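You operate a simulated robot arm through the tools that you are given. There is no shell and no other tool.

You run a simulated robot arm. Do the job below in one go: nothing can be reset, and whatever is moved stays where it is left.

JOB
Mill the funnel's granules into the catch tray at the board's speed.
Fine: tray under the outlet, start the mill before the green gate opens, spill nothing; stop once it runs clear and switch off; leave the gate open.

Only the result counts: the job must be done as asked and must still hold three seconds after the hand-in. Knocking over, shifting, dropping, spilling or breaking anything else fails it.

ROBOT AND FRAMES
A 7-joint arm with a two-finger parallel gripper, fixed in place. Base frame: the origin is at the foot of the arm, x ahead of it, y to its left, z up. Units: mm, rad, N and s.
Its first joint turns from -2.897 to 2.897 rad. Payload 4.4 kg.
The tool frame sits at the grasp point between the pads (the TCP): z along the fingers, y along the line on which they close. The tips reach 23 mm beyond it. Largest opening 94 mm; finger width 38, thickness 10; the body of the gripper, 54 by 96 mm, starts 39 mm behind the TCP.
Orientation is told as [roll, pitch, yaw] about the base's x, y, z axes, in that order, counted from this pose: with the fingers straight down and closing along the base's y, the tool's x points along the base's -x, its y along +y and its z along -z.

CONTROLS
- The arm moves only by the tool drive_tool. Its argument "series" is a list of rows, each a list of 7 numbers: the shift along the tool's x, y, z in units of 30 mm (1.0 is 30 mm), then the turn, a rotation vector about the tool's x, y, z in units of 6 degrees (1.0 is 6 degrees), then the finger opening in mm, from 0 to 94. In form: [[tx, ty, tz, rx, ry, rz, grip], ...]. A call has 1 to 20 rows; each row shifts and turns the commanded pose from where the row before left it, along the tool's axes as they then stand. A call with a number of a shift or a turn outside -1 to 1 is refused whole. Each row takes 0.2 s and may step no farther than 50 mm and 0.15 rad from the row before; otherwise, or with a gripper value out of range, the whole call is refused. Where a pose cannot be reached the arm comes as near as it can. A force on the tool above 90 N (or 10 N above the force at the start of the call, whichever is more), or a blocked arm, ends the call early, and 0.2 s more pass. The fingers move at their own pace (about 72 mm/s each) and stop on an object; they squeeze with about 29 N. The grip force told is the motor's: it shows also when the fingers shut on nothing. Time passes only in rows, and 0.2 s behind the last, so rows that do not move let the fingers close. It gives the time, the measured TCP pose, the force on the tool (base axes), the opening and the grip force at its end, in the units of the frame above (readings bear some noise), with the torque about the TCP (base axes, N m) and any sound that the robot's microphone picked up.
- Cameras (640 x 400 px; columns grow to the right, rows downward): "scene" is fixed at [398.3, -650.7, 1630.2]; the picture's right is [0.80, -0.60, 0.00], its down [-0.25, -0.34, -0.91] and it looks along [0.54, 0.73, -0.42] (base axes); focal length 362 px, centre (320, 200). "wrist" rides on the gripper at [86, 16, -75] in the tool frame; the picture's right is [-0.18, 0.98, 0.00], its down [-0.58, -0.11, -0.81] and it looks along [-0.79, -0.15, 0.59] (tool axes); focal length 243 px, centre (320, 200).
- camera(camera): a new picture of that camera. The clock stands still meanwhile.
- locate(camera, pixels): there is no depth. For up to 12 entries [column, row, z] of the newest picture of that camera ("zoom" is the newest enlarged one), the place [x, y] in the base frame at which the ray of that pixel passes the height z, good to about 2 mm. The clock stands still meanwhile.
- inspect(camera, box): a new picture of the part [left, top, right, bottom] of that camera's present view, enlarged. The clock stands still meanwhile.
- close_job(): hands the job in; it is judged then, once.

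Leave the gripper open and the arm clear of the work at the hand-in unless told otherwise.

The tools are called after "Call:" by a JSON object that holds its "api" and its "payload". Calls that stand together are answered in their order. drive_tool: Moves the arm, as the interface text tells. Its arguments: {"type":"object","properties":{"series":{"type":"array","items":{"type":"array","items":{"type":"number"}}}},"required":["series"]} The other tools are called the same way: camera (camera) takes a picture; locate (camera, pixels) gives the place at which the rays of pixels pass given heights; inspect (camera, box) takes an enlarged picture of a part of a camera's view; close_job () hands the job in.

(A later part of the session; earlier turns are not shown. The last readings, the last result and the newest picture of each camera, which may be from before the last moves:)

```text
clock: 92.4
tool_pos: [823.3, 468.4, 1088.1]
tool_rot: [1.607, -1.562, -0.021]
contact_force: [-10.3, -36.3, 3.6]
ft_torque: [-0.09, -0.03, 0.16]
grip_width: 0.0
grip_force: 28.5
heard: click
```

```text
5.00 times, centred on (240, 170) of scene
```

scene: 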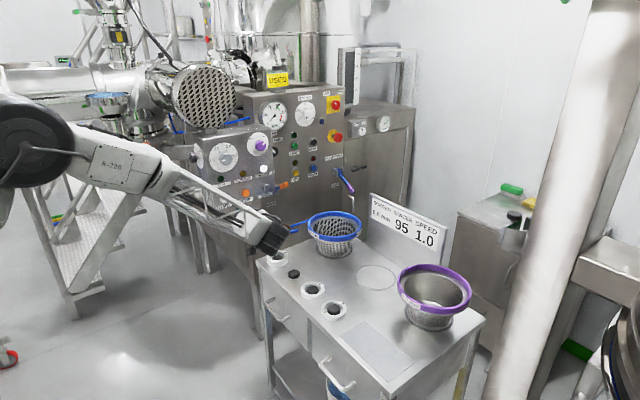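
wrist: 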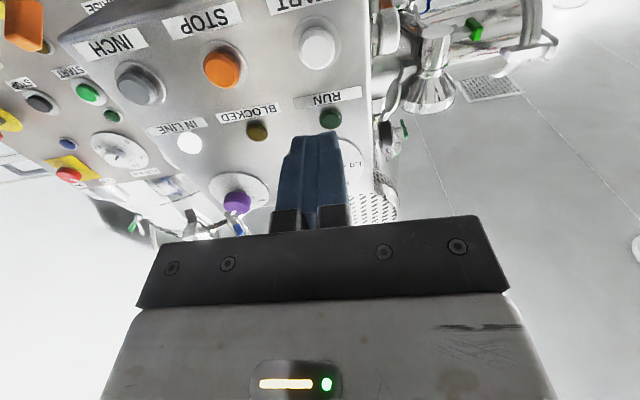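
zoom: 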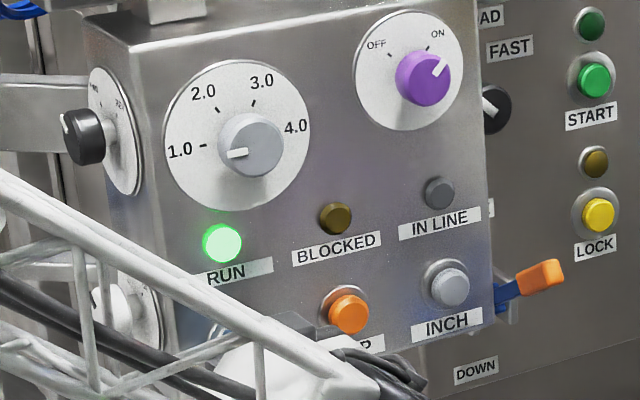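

RUN is lit at speed 1.0 and the click was heard: the mill is running. I'll back off and go to the gate, turning the camera to the top side on the way.

Call:
{"api": "drive_tool", "payload": {"series": [[0, 0, -0.5, 0, 0, 0, 0], [0, 0, -1, 0, 0, 0, 0], [0, 0, -1, 0, 0, 0, 0], [0, 0, -1, 0, 0, 0, 0], [0, 0, -1, 0, 0, 0, 0], [0, 0, 0, 0, 0, 1, 0], [0, 0, 0, 0, 0, 1, 0], [0, 0, 0, 0, 0, 1, 0], [0, 0, 0, 0, 0, 1, 0], [0, 0, 0, 0, 0, 1, 0], [0, 0, 0, 0, 0, 1, 0], [0, 0, 0, 0, 0, 1, 0], [0, 0, 0, 0, 0, 1, 0], [0, 0, 0, 0, 0, 1, 0], [0, 0, 0, 0, 0, 1, 0], [0, 0, 0, 0, 0, 1, 0], [0, 0, 0, 0, 0, 1, 0], [0, 0, 0, 0, 0, 1, 0], [0, 0, 0, 0, 0, 1, 0], [0, 0, 0, 0, 0, 1, 0]]}}

Call:
{"api": "drive_tool", "payload": {"series": [[0, 0, 0, 0, 0, 1, 0], [0, 0, 0, 0, 0, 1, 0], [0, 0, 0, 0, 0, 1, 0], [0, 0, 0, 0, 0, 1, 0], [0, 0, 0, 0, 0, 1, 0], [0, 0, 0, 0, 0, 1, 0], [0, 0, 0, 0, 0, 1, 0], [0, 0, 0, 0, 0, 1, 0], [0, 0, 0, 0, 0, 1, 0], [0, 0, 0, 0, 0, 1, 0], [0, 0, 0, 0, 0, 1, 0], [0, 0, 0, 0, 0, 1, 0], [0, 0, 0, 0, 0, 1, 0], [0, 0, 0, 0, 0, 1, 0], [0, 0, 0, 0, 0, 1, 0]]}}

Call:
{"api": "camera", "payload": {"camera": "wrist"}}

Call:
{"api": "camera", "payload": {"camera": "scene"}}

```text
clock: 96.6
tool_pos: [825.7, 334.4, 1088.8]
tool_rot: [1.572, 0.011, 0.015]
contact_force: [0.6, 0.0, 0.6]
ft_torque: [-0.01, 0.0, 0.01]
grip_width: 0.0
grip_force: 29.2
```

```text
clock: 99.8
tool_pos: [820.9, 334.1, 1079.9]
tool_rot: [1.574, 0.692, 0.017]
contact_force: [0.3, 0.3, 0.1]
ft_torque: [0.02, 0.02, 0.03]
grip_width: 0.3
grip_force: 29.1
out of reach, approached as far as the arm can: row 7, 8, 9, 10, 11, 12, 13, 14, 15
```

```text
taken
```

wrist: 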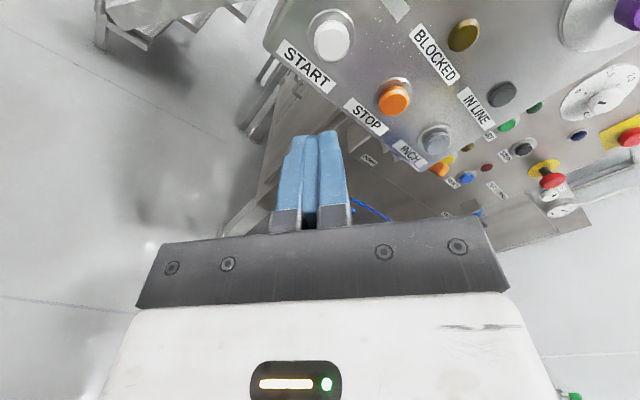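

```text
taken
```

scene: 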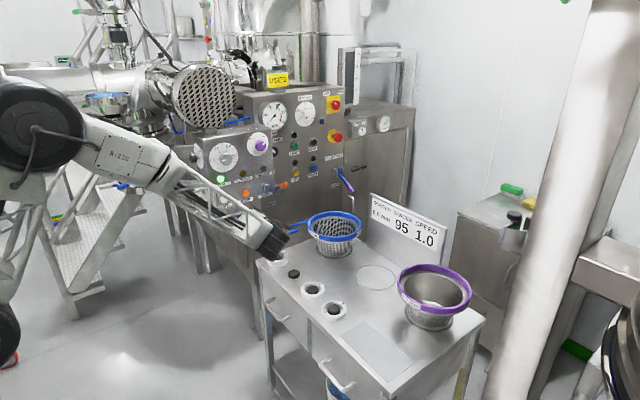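

The wrist roll stopped at a joint limit. The present roll is good enough, so I'll travel up and to the left towards the gate.

Call:
{"api": "drive_tool", "payload": {"series": [[1, 0, 0, 0, 0, 0, 0], [1, 0, 0, 0, 0, 0, 0], [1, 0, 0, 0, 0, 0, 0], [1, 0, 0, 0, 0, 0, 0], [1, 0, 0, 0, 0, 0, 0], [1, 0, 0, 0, 0, 0, 0], [1, 0, 0, 0, 0, 0, 0], [1, 0, 0, 0, 0, 0, 0], [1, 0, 0, 0, 0, 0, 0], [1, 0, 0, 0, 0, 0, 0], [1, 0, 0, 0, 0, 0, 0], [1, 0, 0, 0, 0, 0, 0]]}}

Call:
{"api": "camera", "payload": {"camera": "wrist"}}

Call:
{"api": "camera", "payload": {"camera": "scene"}}

```text
clock: 102.4
tool_pos: [539.6, 328.3, 1187.3]
tool_rot: [1.581, 0.686, 0.017]
contact_force: [0.4, 0.1, 0.1]
ft_torque: [-0.01, 0.0, -0.01]
grip_width: 0.2
grip_force: 29.0
out of reach, approached as far as the arm can: row 1, 2, 3, 4, 5, 6, 7, 8, 9, 10, 11, 12
```

```text
taken
```

wrist: 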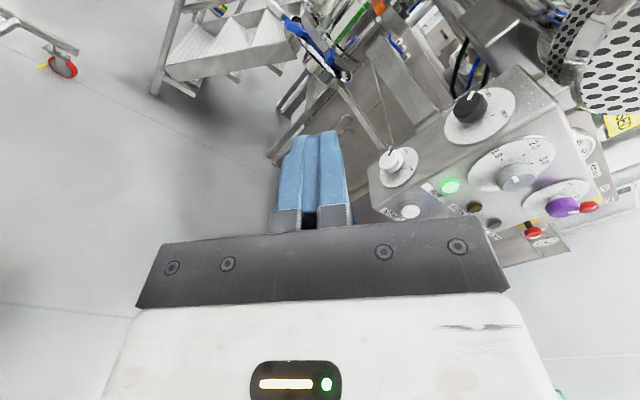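

```text
taken
```

scene: 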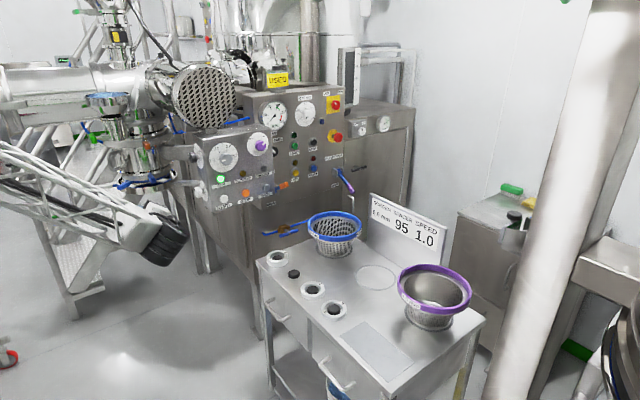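

I'll unwind the roll by 40° away from the limit, then rise to about gate height.

Call:
{"api": "drive_tool", "payload": {"series": [[0, 0, 0, 0, 0, -1, 0], [0, 0, 0, 0, 0, -1, 0], [0, 0, 0, 0, 0, -1, 0], [0, 0, 0, 0, 0, -1, 0], [0, 0, 0, 0, 0, -1, 0], [0, 0, 0, 0, 0, -1, 0], [0, 0, 0, 0, 0, -0.55, 0], [0, 1, 0, 0, 0, 0, 0], [0, 1, 0, 0, 0, 0, 0], [0, 1, 0, 0, 0, 0, 0], [0, 1, 0, 0, 0, 0, 0], [0, 1, 0, 0, 0, 0, 0]]}}

Call:
{"api": "camera", "payload": {"camera": "wrist"}}

Call:
{"api": "camera", "payload": {"camera": "scene"}}

```text
clock: 105.0
tool_pos: [540.2, 327.4, 1337.7]
tool_rot: [1.572, 0.007, 0.014]
contact_force: [0.6, -0.9, 0.2]
ft_torque: [0.03, 0.02, -0.03]
grip_width: 0.1
grip_force: 29.1
```

```text
taken
```

wrist: 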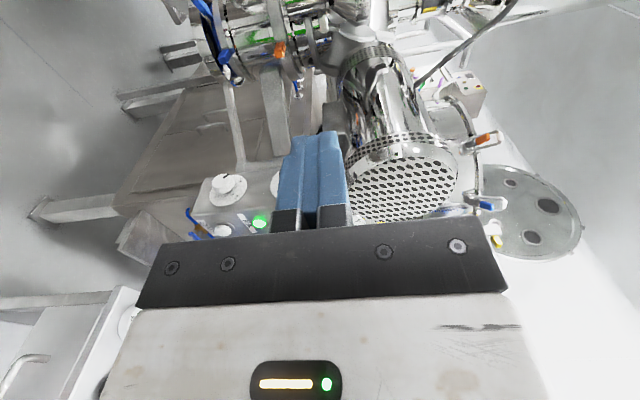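

```text
taken
```

scene: 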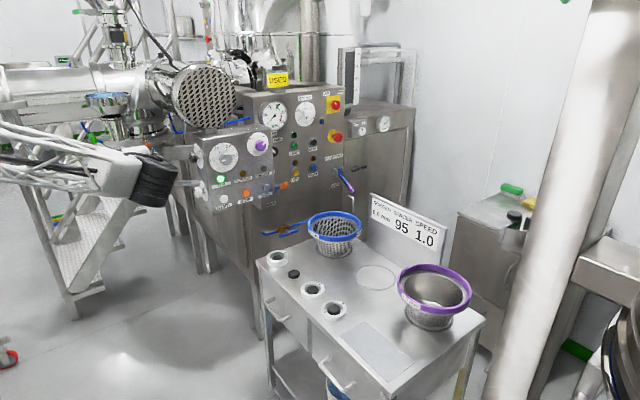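

The camera faces right in this roll. I'll roll it underneath (-90°) to look up at the gate, then move towards it.

Call:
{"api": "drive_tool", "payload": {"series": [[0, 0, 0, 0, 0, -1, 0], [0, 0, 0, 0, 0, -1, 0], [0, 0, 0, 0, 0, -1, 0], [0, 0, 0, 0, 0, -1, 0], [0, 0, 0, 0, 0, -1, 0], [0, 0, 0, 0, 0, -1, 0], [0, 0, 0, 0, 0, -1, 0], [0, 0, 0, 0, 0, -1, 0], [0, 0, 0, 0, 0, -1, 0], [0, 0, 0, 0, 0, -1, 0], [0, 0, 0, 0, 0, -1, 0], [0, 0, 0, 0, 0, -1, 0], [0, 0, 0, 0, 0, -1, 0], [0, 0, 0, 0, 0, -1, 0], [0, 0, 0, 0, 0, -1, 0]]}}

Call:
{"api": "drive_tool", "payload": {"series": [[0.4, 0, 1, 0, 0, 0, 0], [0.4, 0, 1, 0, 0, 0, 0], [0.4, 0, 1, 0, 0, 0, 0], [0.4, 0, 1, 0, 0, 0, 0], [0.4, 0, 1, 0, 0, 0, 0], [0.4, 0, 1, 0, 0, 0, 0], [0.4, 0, 1, 0, 0, 0, 0], [0.4, 0, 1, 0, 0, 0, 0]]}}

Call:
{"api": "camera", "payload": {"camera": "wrist"}}

Call:
{"api": "inspect", "payload": {"camera": "wrist", "box": [240, 0, 480, 150]}}

Call:
{"api": "camera", "payload": {"camera": "scene"}}

```text
clock: 108.2
tool_pos: [539.4, 327.8, 1335.8]
tool_rot: [2.19, -1.563, -0.604]
contact_force: [0.2, -0.2, 0.4]
ft_torque: [0.01, -0.01, 0.01]
grip_width: 0.0
grip_force: 29.0
```

```text
clock: 110.0
tool_pos: [534.9, 570.4, 1242.9]
tool_rot: [2.204, -1.564, -0.619]
contact_force: [-0.6, 0.6, 0.2]
ft_torque: [-0.06, 0.01, -0.01]
grip_width: 0.0
grip_force: 28.7
```

```text
taken
```

wrist: 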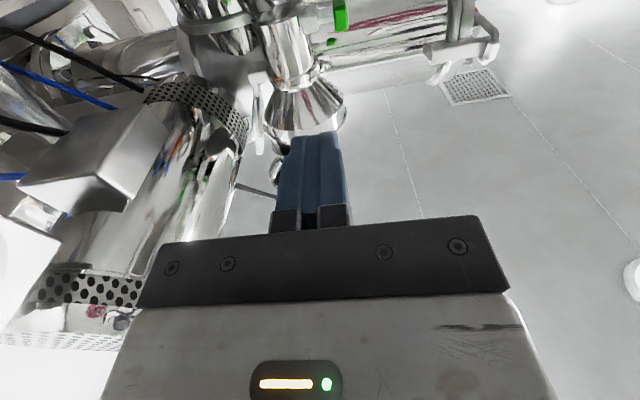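

```text
2.67 times, centred on (360, 75) of wrist
```

zoom: 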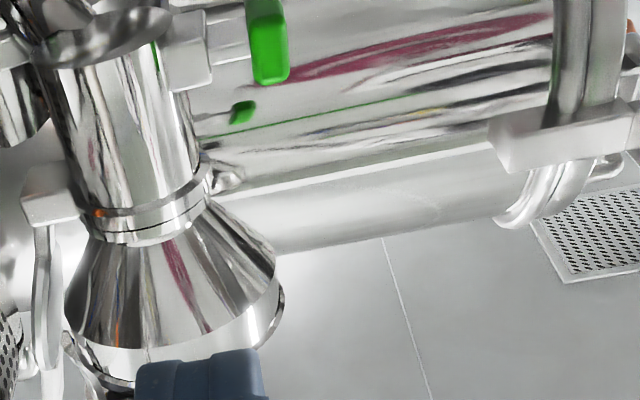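

```text
taken
```

scene: 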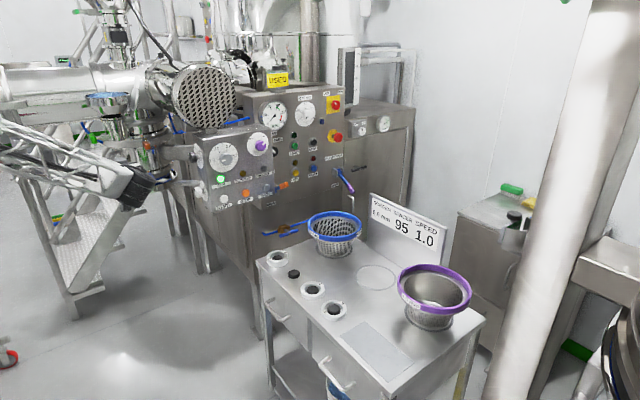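

Inverted view: the green grip sits on a short rod leading into a bracket on the chute; the second green patch is just its reflection. I'll go lower for a full view.

Call:
{"api": "drive_tool", "payload": {"series": [[1, 0, 0, 0, 0, 0, 0], [1, 0, 0, 0, 0, 0, 0], [1, 0, 0, 0, 0, 0, 0], [1, 0, 0.5, 0, 0, 0, 0], [0, 0, 1, 0, 0, 0, 0]]}}

Call:
{"api": "camera", "payload": {"camera": "wrist"}}

Call:
{"api": "inspect", "payload": {"camera": "wrist", "box": [240, 0, 440, 125]}}

```text
clock: 111.2
tool_pos: [534.9, 614.6, 1120.9]
tool_rot: [2.141, -1.564, -0.558]
contact_force: [-1.2, 0.1, 0.3]
ft_torque: [0.02, 0.01, 0.03]
grip_width: 0.3
grip_force: 28.8
```

```text
taken
```

wrist: 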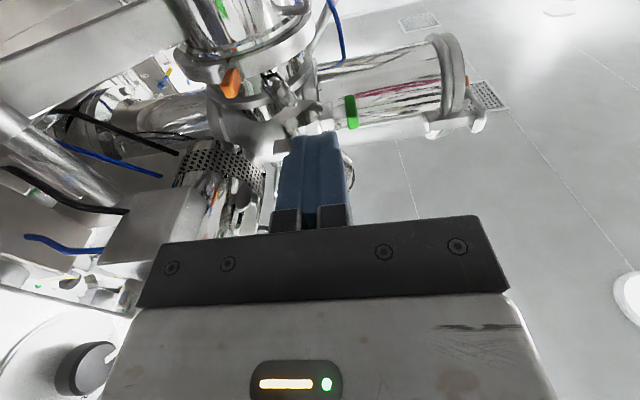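

```text
3.20 times, centred on (340, 62) of wrist
```

zoom: 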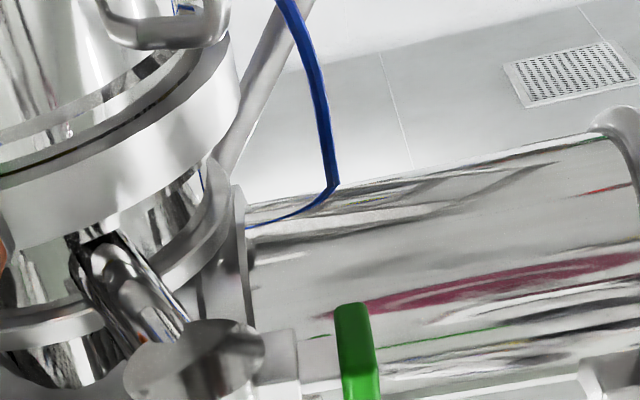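

I'll locate the green grip (351.6, 109) and its visible end (349, 97) at several heights, with the scene view for cross-reference.

Call:
{"api": "locate", "payload": {"camera": "wrist", "pixels": [[351.6, 109.4, 1240], [351.6, 109.4, 1270], [351.6, 109.4, 1300], [349.5, 95.5, 1240], [349.5, 95.5, 1270], [326, 115, 1270], [326, 115, 1300]]}}

Call:
{"api": "locate", "payload": {"camera": "scene", "pixels": [[93, 139, 1240], [93, 139, 1270], [93, 139, 1300]]}}

Call:
{"api": "inspect", "payload": {"camera": "scene", "box": [76, 84, 140, 152]}}

```text
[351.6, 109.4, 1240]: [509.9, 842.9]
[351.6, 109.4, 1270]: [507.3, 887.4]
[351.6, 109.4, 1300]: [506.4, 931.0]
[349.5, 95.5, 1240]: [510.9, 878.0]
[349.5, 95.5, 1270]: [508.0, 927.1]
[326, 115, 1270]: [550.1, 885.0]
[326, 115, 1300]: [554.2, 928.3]
```

```text
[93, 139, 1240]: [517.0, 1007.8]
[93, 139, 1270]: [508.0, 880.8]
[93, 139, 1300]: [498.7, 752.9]
```

```text
5.88 times, centred on (108, 118) of scene
```

zoom: 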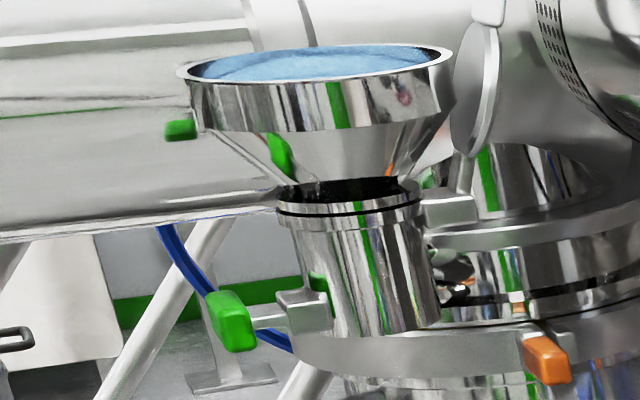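

The grip is at about (507, 886, 1270) with its rod going to the bracket at x ≈ 550, so it looks like a slide gate pulled in -x. I'll go up to that height and roll so the fingers close vertically.

Call:
{"api": "drive_tool", "payload": {"series": [[-1, 0.3, 0, 0, 0, 0, 0], [-1, 0.3, 0, 0, 0, 0, 0], [-1, 0.3, 0, 0, 0, 0, 0], [-1, 0, 0, 0, 0, 0, 0], [-0.97, 0, 0, 0, 0, 0, 0], [0, 0, 0, 0, 0, 1, 0], [0, 0, 0, 0, 0, 1, 0], [0, 0, 0, 0, 0, 1, 0], [0, 0, 0, 0, 0, 1, 0], [0, 0, 0, 0, 0, 1, 0], [0, 0, 0, 0, 0, 1, 0], [0, 0, 0, 0, 0, 1, 0], [0, 0, 0, 0, 0, 1, 0], [0, 0, 0, 0, 0, 1, 0], [0, 0, 0, 0, 0, 1, 0], [0, 0, 0, 0, 0, 1, 20], [0, 0, 0, 0, 0, 1, 40], [0, 0, 0, 0, 0, 1, 60], [0, 0, 0, 0, 0, 1, 70], [0, 0, 0, 0, 0, 1, 70]]}}

Call:
{"api": "camera", "payload": {"camera": "wrist"}}

Call:
{"api": "camera", "payload": {"camera": "scene"}}

```text
clock: 115.4
tool_pos: [508.0, 612.5, 1271.2]
tool_rot: [1.572, 0.009, 0.016]
contact_force: [0.2, -0.7, 0.0]
ft_torque: [-0.01, -0.03, -0.01]
grip_width: 69.9
grip_force: 0.0
```

```text
taken
```

wrist: 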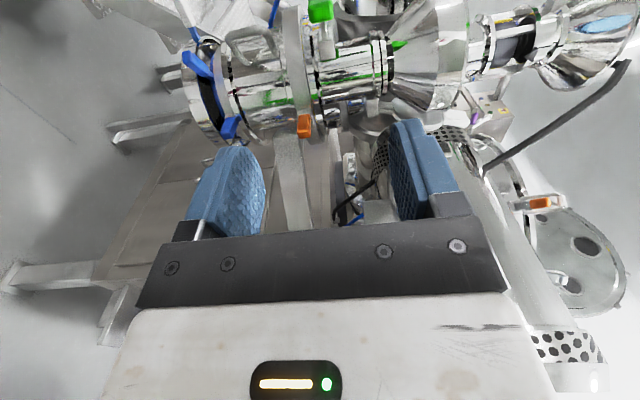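

```text
taken
```

scene: 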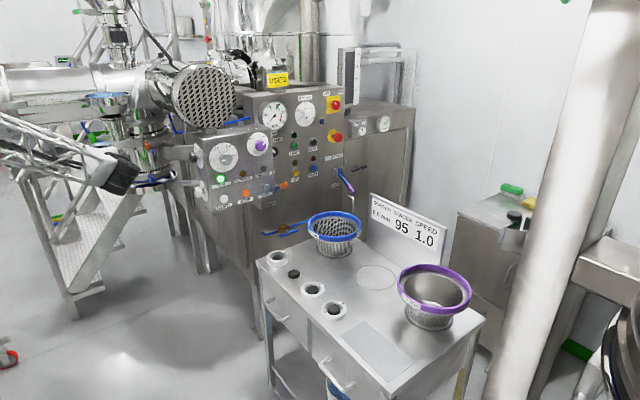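

Image right is up here: the tray with its ring is on the left, the funnel with blue granules on the right, and the green grip at the top (320, 10). I'll enlarge.

Call:
{"api": "inspect", "payload": {"camera": "wrist", "box": [240, 0, 440, 125]}}

Call:
{"api": "locate", "payload": {"camera": "wrist", "pixels": [[320, 10, 1260], [320, 10, 1270], [320, 10, 1280], [323, 45, 1270]]}}

```text
3.20 times, centred on (340, 62) of wrist
```

zoom: 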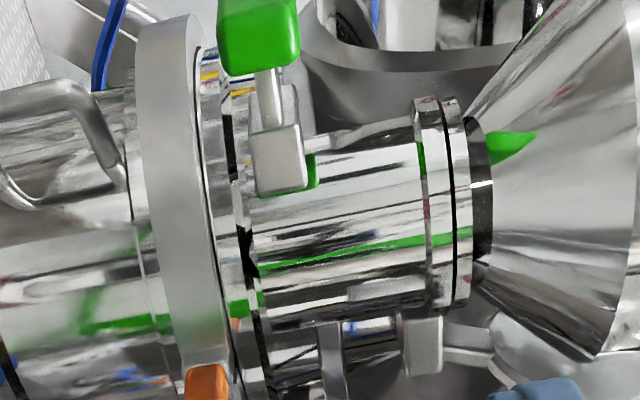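

```text
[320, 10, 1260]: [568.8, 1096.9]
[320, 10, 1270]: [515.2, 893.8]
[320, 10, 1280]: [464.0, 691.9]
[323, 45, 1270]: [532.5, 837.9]
```

The grip is a small vertical bar (about 42 mm tall) on a rod along x, so a T-handle slide. I'll advance with fingers open 70 mm, above and below it, stopping short first.

Call:
{"api": "drive_tool", "payload": {"series": [[0.1, 0, 1, 0, 0, 0, 70], [0, 0, 1, 0, 0, 0, 70], [0, 0, 1, 0, 0, 0, 70], [0, 0, 1, 0, 0, 0, 70], [0, 0, 1, 0, 0, 0, 70], [0, 0, 1, 0, 0, 0, 70], [0, 0, 0.5, 0, 0, 0, 70]]}}

Call:
{"api": "camera", "payload": {"camera": "wrist"}}

Call:
{"api": "inspect", "payload": {"camera": "scene", "box": [60, 80, 160, 160]}}

```text
clock: 117.0
tool_pos: [503.7, 808.5, 1272.5]
tool_rot: [1.576, 0.007, 0.012]
contact_force: [-0.7, 0.2, -0.3]
ft_torque: [0.03, -0.01, 0.03]
grip_width: 69.9
grip_force: 0.0
```

```text
taken
```

wrist: 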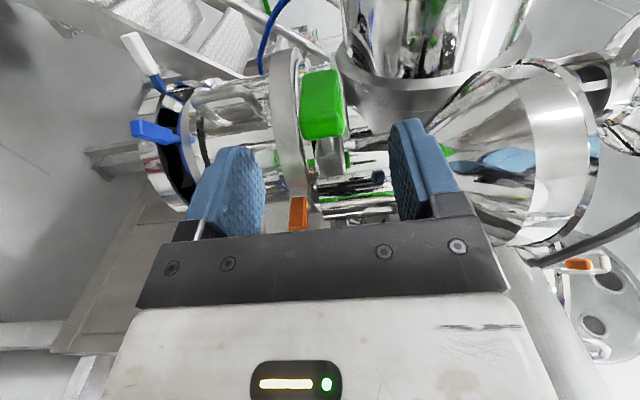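

```text
5.00 times, centred on (110, 120) of scene
```

zoom: 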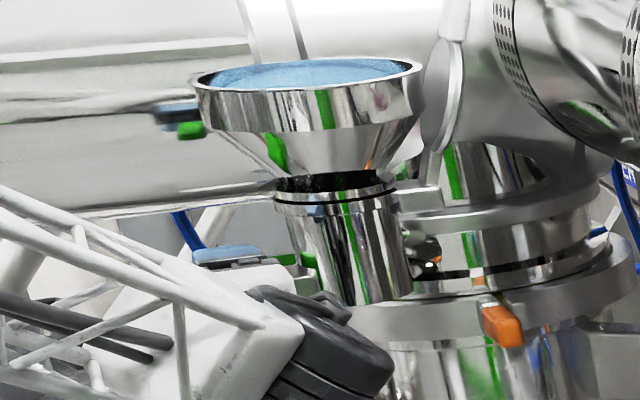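

The grip is well between the fingers at (322, 103). I'll check its exact position.

Call:
{"api": "locate", "payload": {"camera": "wrist", "pixels": [[322, 103, 1260], [322, 103, 1270], [322, 103, 1280], [301, 103, 1270], [343, 103, 1270], [322, 135, 1270]]}}

Call:
{"api": "inspect", "payload": {"camera": "wrist", "box": [240, 40, 440, 180]}}

```text
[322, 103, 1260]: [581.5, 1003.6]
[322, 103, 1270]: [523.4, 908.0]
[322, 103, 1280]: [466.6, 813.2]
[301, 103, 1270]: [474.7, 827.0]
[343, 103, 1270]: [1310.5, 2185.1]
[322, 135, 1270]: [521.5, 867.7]
```

```text
2.86 times, centred on (340, 110) of wrist
```

zoom: 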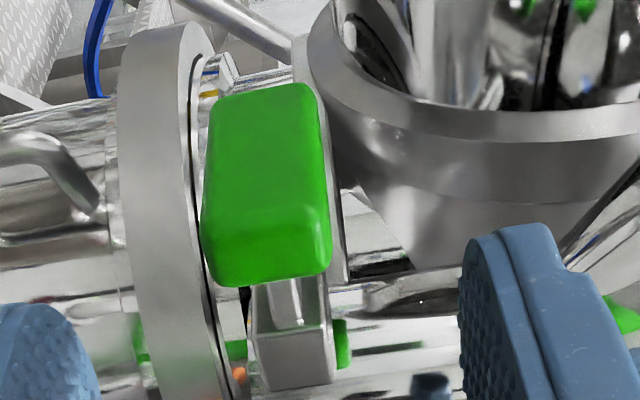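

The block is about 20 × 45 × 30 mm with its front face near y ≈ 864, at the gripper's height. I'll advance 70 mm so the pads straddle it.

Call:
{"api": "drive_tool", "payload": {"series": [[0, 0, 0.8, 0, 0, 0, 70], [0, 0, 0.8, 0, 0, 0, 70], [0, 0, 0.7, 0, 0, 0, 70]]}}

Call:
{"api": "camera", "payload": {"camera": "wrist"}}

Call:
{"api": "inspect", "payload": {"camera": "wrist", "box": [180, 80, 460, 260]}}

```text
clock: 117.8
tool_pos: [502.7, 876.4, 1273.8]
tool_rot: [1.575, 0.007, 0.013]
contact_force: [0.3, 0.8, 0.4]
ft_torque: [-0.01, 0.02, 0.0]
grip_width: 69.9
grip_force: 0.0
```

```text
taken
```

wrist: 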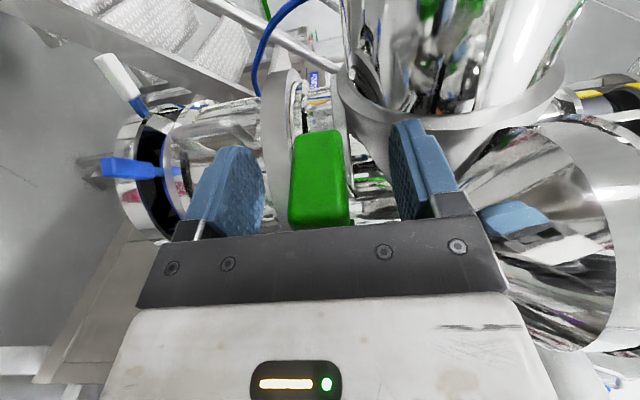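

```text
2.22 times, centred on (320, 170) of wrist
```

zoom: 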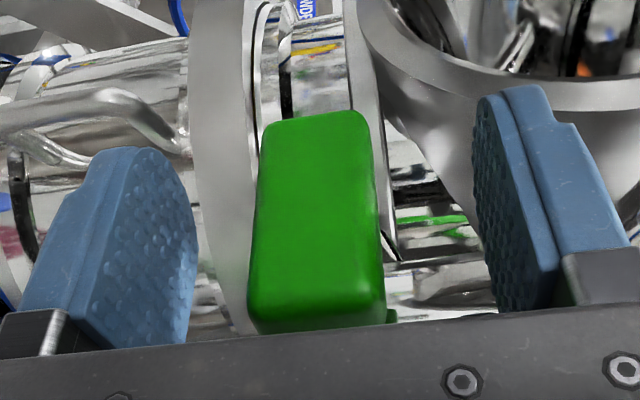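

The block is between the pads, about 4 mm below the pad midline. I'll lower by 4 mm and close.

Call:
{"api": "drive_tool", "payload": {"series": [[0, -0.13, 0, 0, 0, 0, 60], [0, 0, 0, 0, 0, 0, 45], [0, 0, 0, 0, 0, 0, 35], [0, 0, 0, 0, 0, 0, 25], [0, 0, 0, 0, 0, 0, 15], [0, 0, 0, 0, 0, 0, 15]]}}

Call:
{"api": "inspect", "payload": {"camera": "wrist", "box": [180, 80, 460, 260]}}

```text
clock: 119.2
tool_pos: [502.1, 876.1, 1272.4]
tool_rot: [1.575, 0.005, 0.014]
contact_force: [2.3, 9.7, 33.9]
ft_torque: [-1.78, -1.03, -0.54]
grip_width: 28.3
grip_force: 44.6
```

```text
2.22 times, centred on (320, 170) of wrist
```

zoom: 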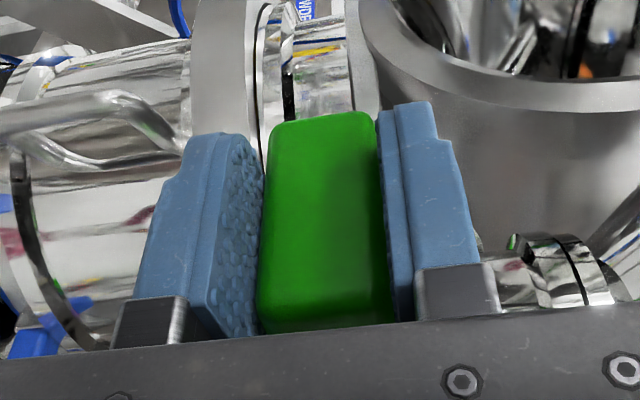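

The block is gripped (28.3 mm). RUN is lit and the tray is under the outlet. I'll relieve the 34 N vertical load by raising 2 mm and start a small pull in -x to feel the gate.

Call:
{"api": "drive_tool", "payload": {"series": [[0, 0.06, 0, 0, 0, 0, 15], [0.15, 0, 0, 0, 0, 0, 15], [0.15, 0, 0, 0, 0, 0, 15]]}}

Call:
{"api": "inspect", "payload": {"camera": "wrist", "box": [180, 80, 460, 260]}}

Call:
{"api": "inspect", "payload": {"camera": "scene", "box": [60, 80, 290, 230]}}

```text
clock: 120.0
tool_pos: [492.6, 875.8, 1271.9]
tool_rot: [1.578, 0.005, 0.012]
contact_force: [2.7, -1.9, 41.2]
ft_torque: [-1.49, -1.04, -1.14]
grip_width: 28.0
grip_force: 45.0
```

```text
2.22 times, centred on (320, 170) of wrist
```

zoom: 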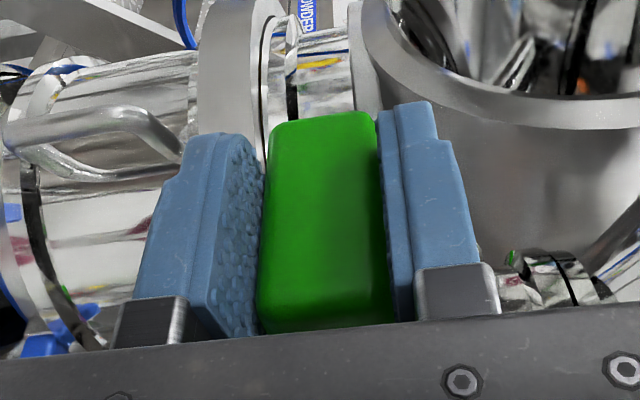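

```text
2.67 times, centred on (175, 155) of scene
```

zoom: 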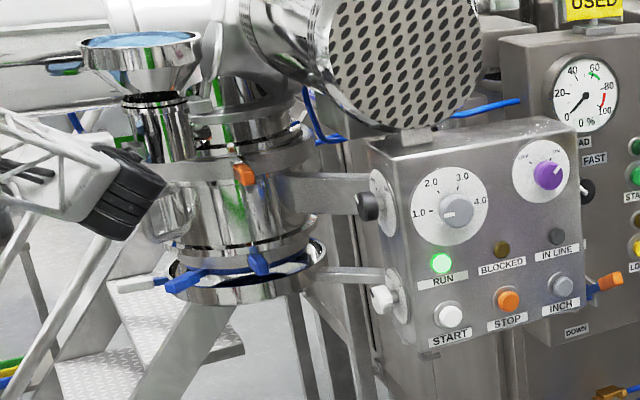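

The gate slides freely: the block moved 10 mm with the grip and negligible x-force. The mill is running. I'll pull further, watching the force.

Call:
{"api": "drive_tool", "payload": {"series": [[0.25, 0.03, 0, 0, 0, 0, 15], [0.25, 0, 0, 0, 0, 0, 15], [0.25, 0, 0, 0, 0, 0, 15], [0.25, 0, 0, 0, 0, 0, 15]]}}

Call:
{"api": "camera", "payload": {"camera": "wrist"}}

Call:
{"api": "inspect", "payload": {"camera": "scene", "box": [60, 80, 290, 230]}}

```text
clock: 121.0
tool_pos: [462.6, 876.1, 1272.5]
tool_rot: [1.576, 0.005, 0.015]
contact_force: [-0.7, 24.9, 41.6]
ft_torque: [-1.69, -0.92, 1.22]
grip_width: 28.2
grip_force: 45.3
```

```text
taken
```

wrist: 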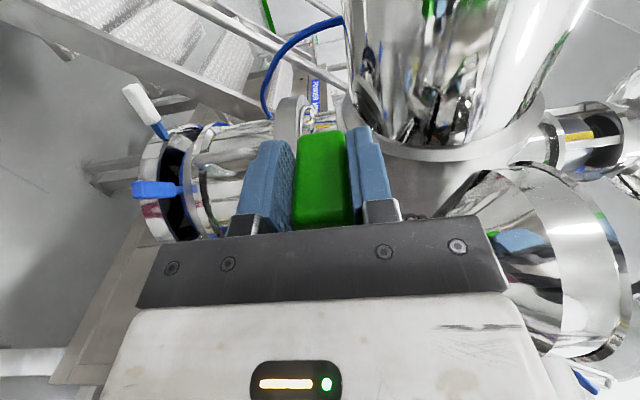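

```text
2.67 times, centred on (175, 155) of scene
```

zoom: 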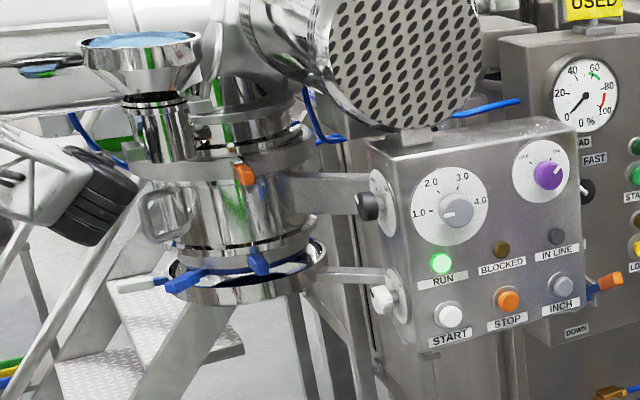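

40 mm pulled so far, with no stop and no block. Continuing.

Call:
{"api": "drive_tool", "payload": {"series": [[0.2, 0, 0, 0, 0, 0, 15], [0.2, 0, 0, 0, 0, 0, 15], [0.2, 0, 0, 0, 0, 0, 15], [0.2, 0, 0, 0, 0, 0, 15]]}}

Call:
{"api": "camera", "payload": {"camera": "wrist"}}

Call:
{"api": "inspect", "payload": {"camera": "scene", "box": [60, 80, 290, 230]}}

```text
clock: 122.0
tool_pos: [437.9, 875.1, 1267.5]
tool_rot: [1.571, 0.008, 0.013]
contact_force: [0.1, -0.4, 0.9]
ft_torque: [-0.04, 0.01, 0.01]
grip_width: 15.0
grip_force: 0.1
```

```text
taken
```

wrist: 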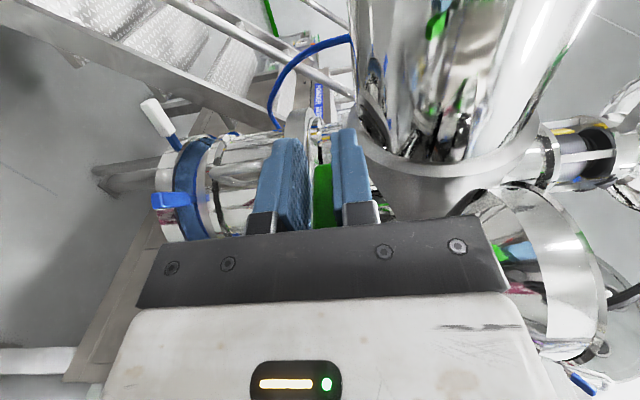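

```text
2.67 times, centred on (175, 155) of scene
```

zoom: 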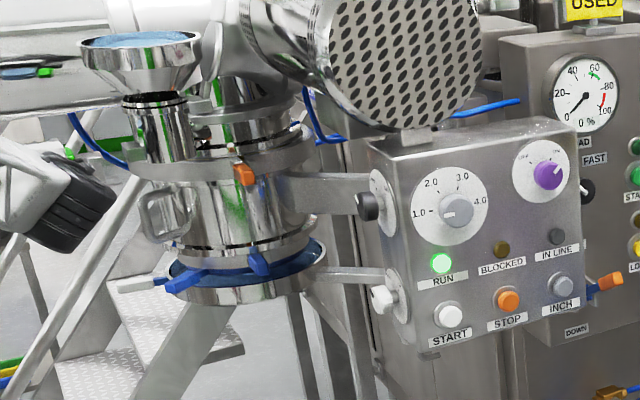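

The grip slid off as the gate hit its end stop, so the gate is fully open. Blue granules are appearing in the tray. I'll check the flow.

Call:
{"api": "inspect", "payload": {"camera": "scene", "box": [80, 80, 190, 200]}}

Call:
{"api": "inspect", "payload": {"camera": "scene", "box": [104, 155, 184, 205]}}

```text
3.33 times, centred on (135, 140) of scene
```

zoom: 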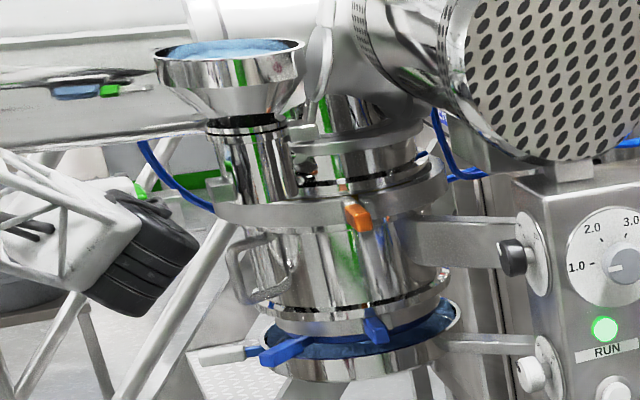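

```text
8.00 times, centred on (144, 180) of scene
```

zoom: 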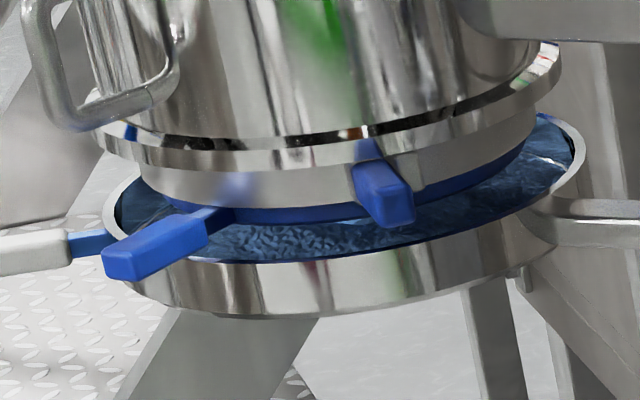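

Granules are collecting in the tray with nothing outside. I'll shift the fingers 6 mm further from the block and withdraw straight back, letting time pass.

Call:
{"api": "drive_tool", "payload": {"series": [[0.2, 0, 0, 0, 0, 0, 15], [0, 0, -0.5, 0, 0, 0, 15], [0, 0, -1, 0, 0, 0, 15], [0, 0, -1, 0, 0, 0, 15], [0, 0, -1, 0, 0, 0, 15], [0, 0, -1, 0, 0, 0, 0], [0, 0, -1, 0, 0, 0, 0], [0, 0, -1, 0, 0, 0, 0], [0, 0, -1, 0, 0, 0, 0]]}}

Call:
{"api": "camera", "payload": {"camera": "wrist"}}

Call:
{"api": "inspect", "payload": {"camera": "scene", "box": [70, 80, 190, 200]}}

```text
clock: 124.0
tool_pos: [435.8, 652.2, 1270.2]
tool_rot: [1.576, 0.006, 0.012]
contact_force: [-0.3, 0.5, -0.3]
ft_torque: [-0.01, 0.0, -0.01]
grip_width: 0.2
grip_force: 28.8
```

```text
taken
```

wrist: 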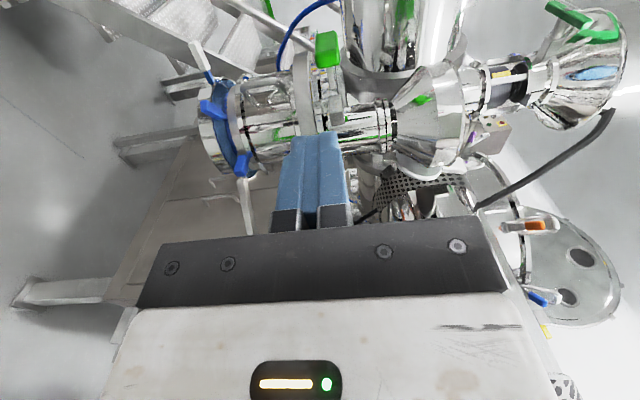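

```text
3.33 times, centred on (130, 140) of scene
```

zoom: 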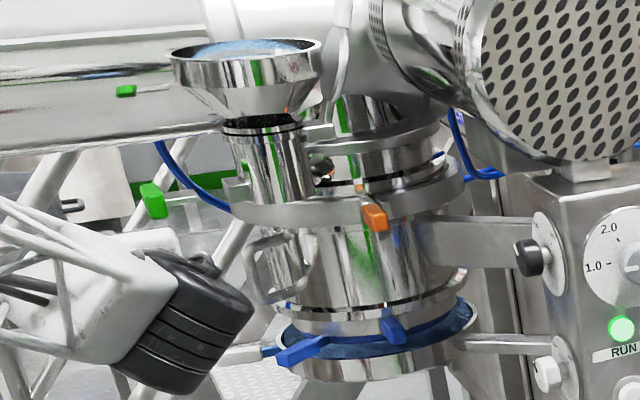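

The gate is visibly drawn out and the funnel level is dropping. I'll wait 4 s and look again.

Call:
{"api": "drive_tool", "payload": {"series": [[0, 0, 0, 0, 0, 0, 0], [0, 0, 0, 0, 0, 0, 0], [0, 0, 0, 0, 0, 0, 0], [0, 0, 0, 0, 0, 0, 0], [0, 0, 0, 0, 0, 0, 0], [0, 0, 0, 0, 0, 0, 0], [0, 0, 0, 0, 0, 0, 0], [0, 0, 0, 0, 0, 0, 0], [0, 0, 0, 0, 0, 0, 0], [0, 0, 0, 0, 0, 0, 0], [0, 0, 0, 0, 0, 0, 0], [0, 0, 0, 0, 0, 0, 0], [0, 0, 0, 0, 0, 0, 0], [0, 0, 0, 0, 0, 0, 0], [0, 0, 0, 0, 0, 0, 0], [0, 0, 0, 0, 0, 0, 0], [0, 0, 0, 0, 0, 0, 0], [0, 0, 0, 0, 0, 0, 0], [0, 0, 0, 0, 0, 0, 0], [0, 0, 0, 0, 0, 0, 0]]}}

Call:
{"api": "inspect", "payload": {"camera": "scene", "box": [84, 80, 148, 120]}}

Call:
{"api": "inspect", "payload": {"camera": "scene", "box": [104, 155, 184, 205]}}

Call:
{"api": "inspect", "payload": {"camera": "scene", "box": [192, 130, 288, 210]}}

```text
clock: 128.2
tool_pos: [435.2, 650.5, 1270.3]
tool_rot: [1.574, 0.007, 0.014]
contact_force: [-0.6, -0.5, 0.3]
ft_torque: [0.0, 0.02, 0.0]
grip_width: 0.0
grip_force: 29.1
```

```text
10.00 times, centred on (116, 100) of scene
```

zoom: 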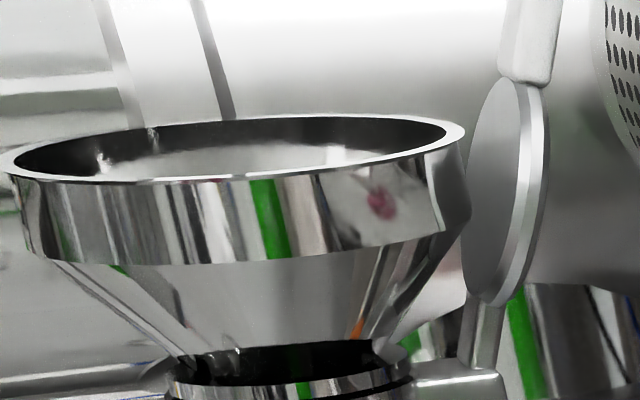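

```text
8.00 times, centred on (144, 180) of scene
```

zoom: 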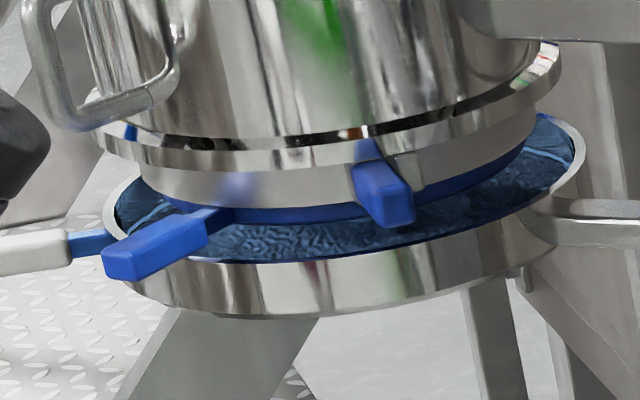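

```text
5.00 times, centred on (240, 170) of scene
```

zoom: 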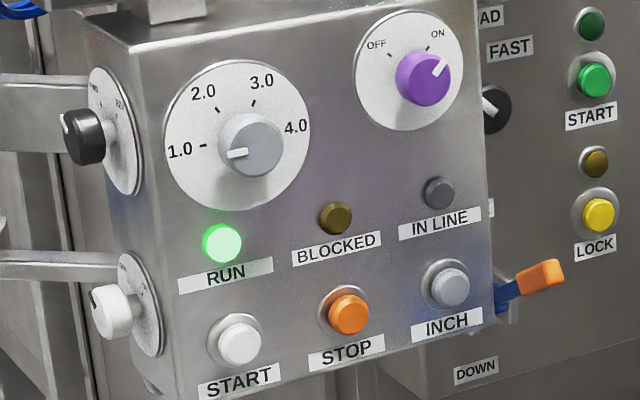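

The visible upper funnel is now empty and RUN is still lit. I'll let it run on while I move up to look down into the funnel and confirm it is clear.

Call:
{"api": "drive_tool", "payload": {"series": [[-0.52, 0.96, -0.71, 0, 0, 0, 0], [-0.52, 0.96, -0.71, 0, 0, 0, 0], [-0.52, 0.96, -0.71, 0, 0, 0, 0], [-0.52, 0.96, -0.71, 0, 0, 0, 0], [-0.52, 0.96, -0.71, 0, 0, 0, 0], [-0.52, 0.96, -0.71, 0, 0, 0, 0], [-0.52, 0.96, -0.71, 0, 0, 0, 0], [-0.52, 0.96, -0.71, 0, 0, 0, 0]]}}

Call:
{"api": "drive_tool", "payload": {"series": [[0, 0, 0, 0, 0, -1, 0], [0, 0, 0, 0, 0, -1, 0], [0, 0, 0, 0, 0, -1, 0], [0, 0, 0, 0, 0, -1, 0], [0, 0, 0, 0, 0, -1, 0], [0, 0, 0, 0, 0, -1, 0], [0, 0, 0, 0, 0, -1, 0], [0, 0, 0, 0, 0, -1, 0], [0, 0, 0, 0, 0, -1, 0], [0, 0, 0, 0, 0, -1, 0], [0, 0, 0, 0, 0, -1, 0], [0, 0, 0, 0, 0, -1, 0], [0, 0, 0, 0, 0, -1, 0], [0, 0, 0, 0, 0, -1, 0], [0, 0, 0, 0, 0, -1, 0]]}}

Call:
{"api": "drive_tool", "payload": {"series": [[0, 0, 0, 0, 1, 0, 0], [0, 0, 0, 0, 1, 0, 0], [0, 0, 0, 0, 1, 0, 0], [0, 0, 0, 0, 1, 0, 0], [0, 0, 0, 0, 1, 0, 0], [0, 0, 0, 0, 1, 0, 0], [0, 0, 0, 0, 1, 0, 0], [0, 0, 0, 0, 1, 0, 0], [0, 0, 0, 0, 1, 0, 0], [0, 0, 0, 0, 1, 0, 0], [0, 0, 0, 0, 1, 0, 0], [0, 0, 0, 0, 1, 0, 0]]}}

Call:
{"api": "camera", "payload": {"camera": "wrist"}}

Call:
{"api": "camera", "payload": {"camera": "scene"}}

```text
clock: 130.0
tool_pos: [566.2, 479.9, 1499.3]
tool_rot: [1.575, 0.009, 0.012]
contact_force: [0.4, -0.3, 0.5]
ft_torque: [0.03, 0.06, 0.0]
grip_width: 0.0
grip_force: 28.7
```

```text
clock: 133.2
tool_pos: [564.1, 481.3, 1498.4]
tool_rot: [2.22, -1.564, -0.636]
contact_force: [1.1, 0.3, 0.1]
ft_torque: [0.03, 0.02, -0.01]
grip_width: 0.0
grip_force: 29.1
```

```text
clock: 135.8
tool_pos: [568.5, 481.3, 1493.7]
tool_rot: [0.027, -0.328, 1.579]
contact_force: [2.0, 2.4, -5.5]
ft_torque: [0.02, 0.16, 0.0]
grip_width: 0.0
grip_force: 29.0
```

```text
taken
```

wrist: 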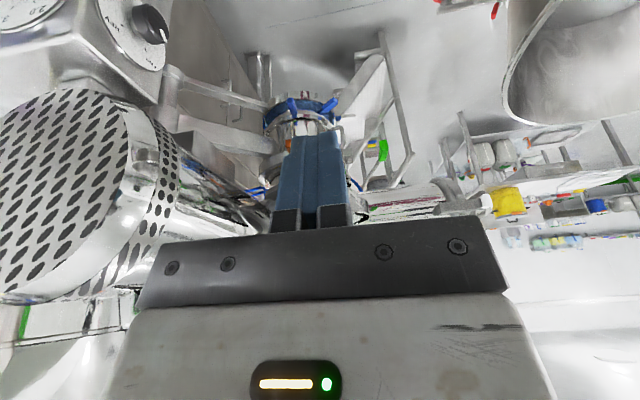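

```text
taken
```

scene: 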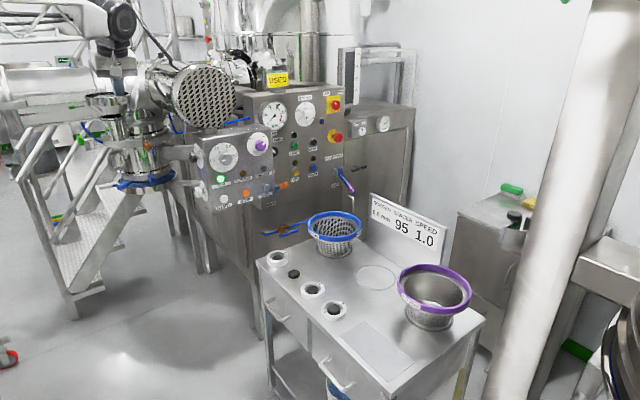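

The fingers hide the funnel here. I'll instead compare the tray level and funnel over time from the scene view.

Call:
{"api": "inspect", "payload": {"camera": "scene", "box": [104, 155, 184, 205]}}

Call:
{"api": "inspect", "payload": {"camera": "scene", "box": [84, 80, 148, 120]}}

Call:
{"api": "inspect", "payload": {"camera": "wrist", "box": [240, 80, 380, 180]}}

```text
8.00 times, centred on (144, 180) of scene
```

zoom: 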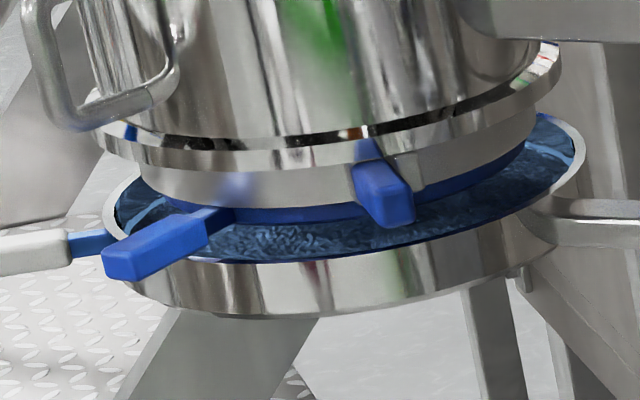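

```text
10.00 times, centred on (116, 100) of scene
```

zoom: 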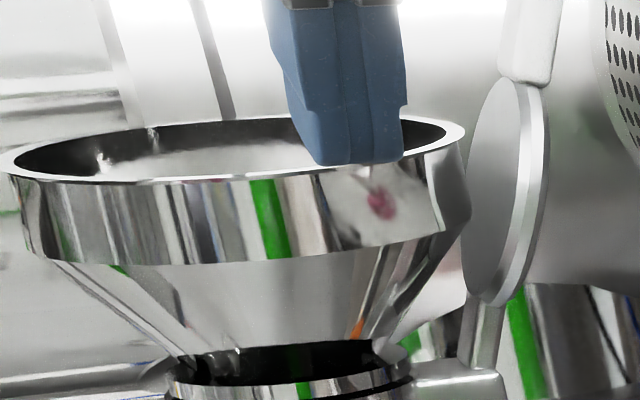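

```text
4.00 times, centred on (310, 130) of wrist
```

zoom: 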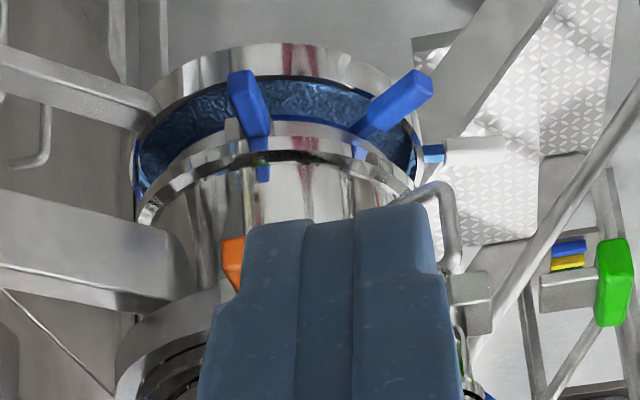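

The tray level sits below the rim and the tray holds everything. To confirm the funnel cone is empty I'll rise and shift left for a downward look into it; the mill keeps running meanwhile.

Call:
{"api": "drive_tool", "payload": {"series": [[-0.23, 0.62, -0.676, 0, 0, 0, 0], [-0.23, 0.62, -0.676, 0, 0, 0, 0], [-0.23, 0.62, -0.676, 0, 0, 0, 0], [-0.23, 0.62, -0.676, 0, 0, 0, 0], [-0.23, 0.62, -0.676, 0, 0, 0, 0], [-0.23, 0.62, -0.676, 0, 0, 0, 0], [-0.23, 0.62, -0.676, 0, 0, 0, 0]]}}

Call:
{"api": "camera", "payload": {"camera": "wrist"}}

Call:
{"api": "inspect", "payload": {"camera": "wrist", "box": [160, 80, 360, 220]}}

```text
clock: 137.4
tool_pos: [454.3, 459.0, 1649.1]
tool_rot: [0.034, -0.346, 1.583]
contact_force: [1.2, 0.4, -1.0]
ft_torque: [-0.02, 0.06, 0.06]
grip_width: 0.1
grip_force: 29.3
out of reach, approached as far as the arm can: row 2, 3, 4, 5, 6, 7
```

```text
taken
```

wrist: 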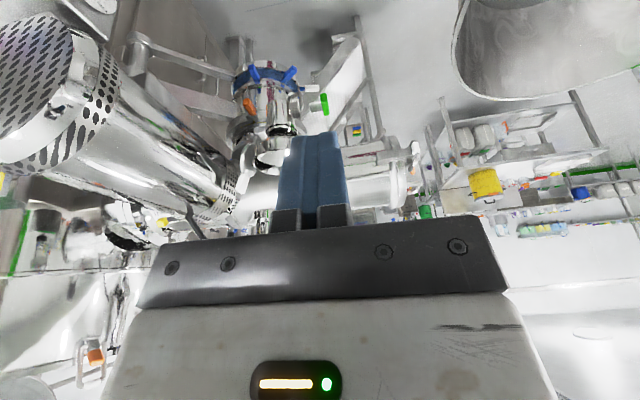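

```text
2.86 times, centred on (260, 150) of wrist
```

zoom: 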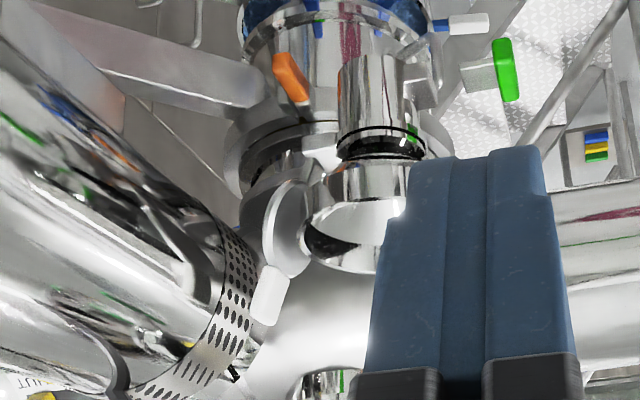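

The funnel mouth is at about wrist px (281, 182). I'll enlarge it.

Call:
{"api": "inspect", "payload": {"camera": "wrist", "box": [240, 120, 320, 190]}}

Call:
{"api": "inspect", "payload": {"camera": "scene", "box": [84, 80, 148, 120]}}

Call:
{"api": "inspect", "payload": {"camera": "scene", "box": [104, 155, 184, 205]}}

```text
5.71 times, centred on (280, 155) of wrist
```

zoom: 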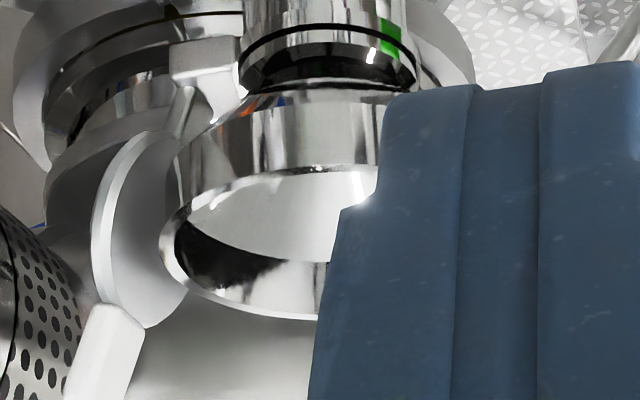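

```text
10.00 times, centred on (116, 100) of scene
```

zoom: 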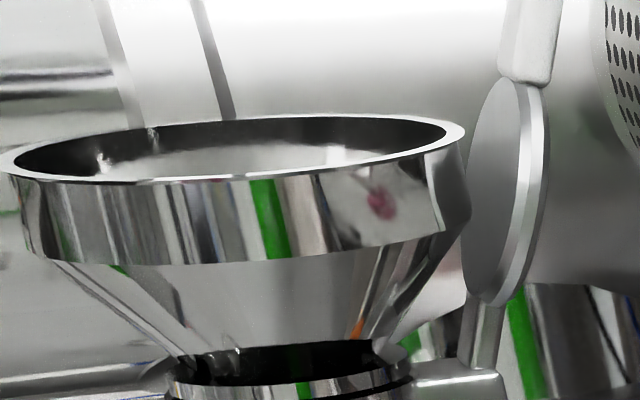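

```text
8.00 times, centred on (144, 180) of scene
```

zoom: 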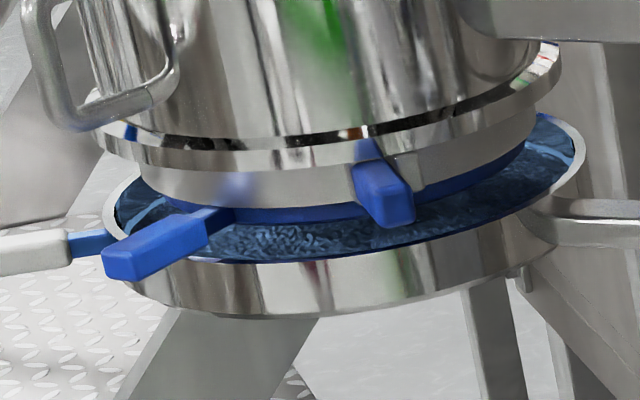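

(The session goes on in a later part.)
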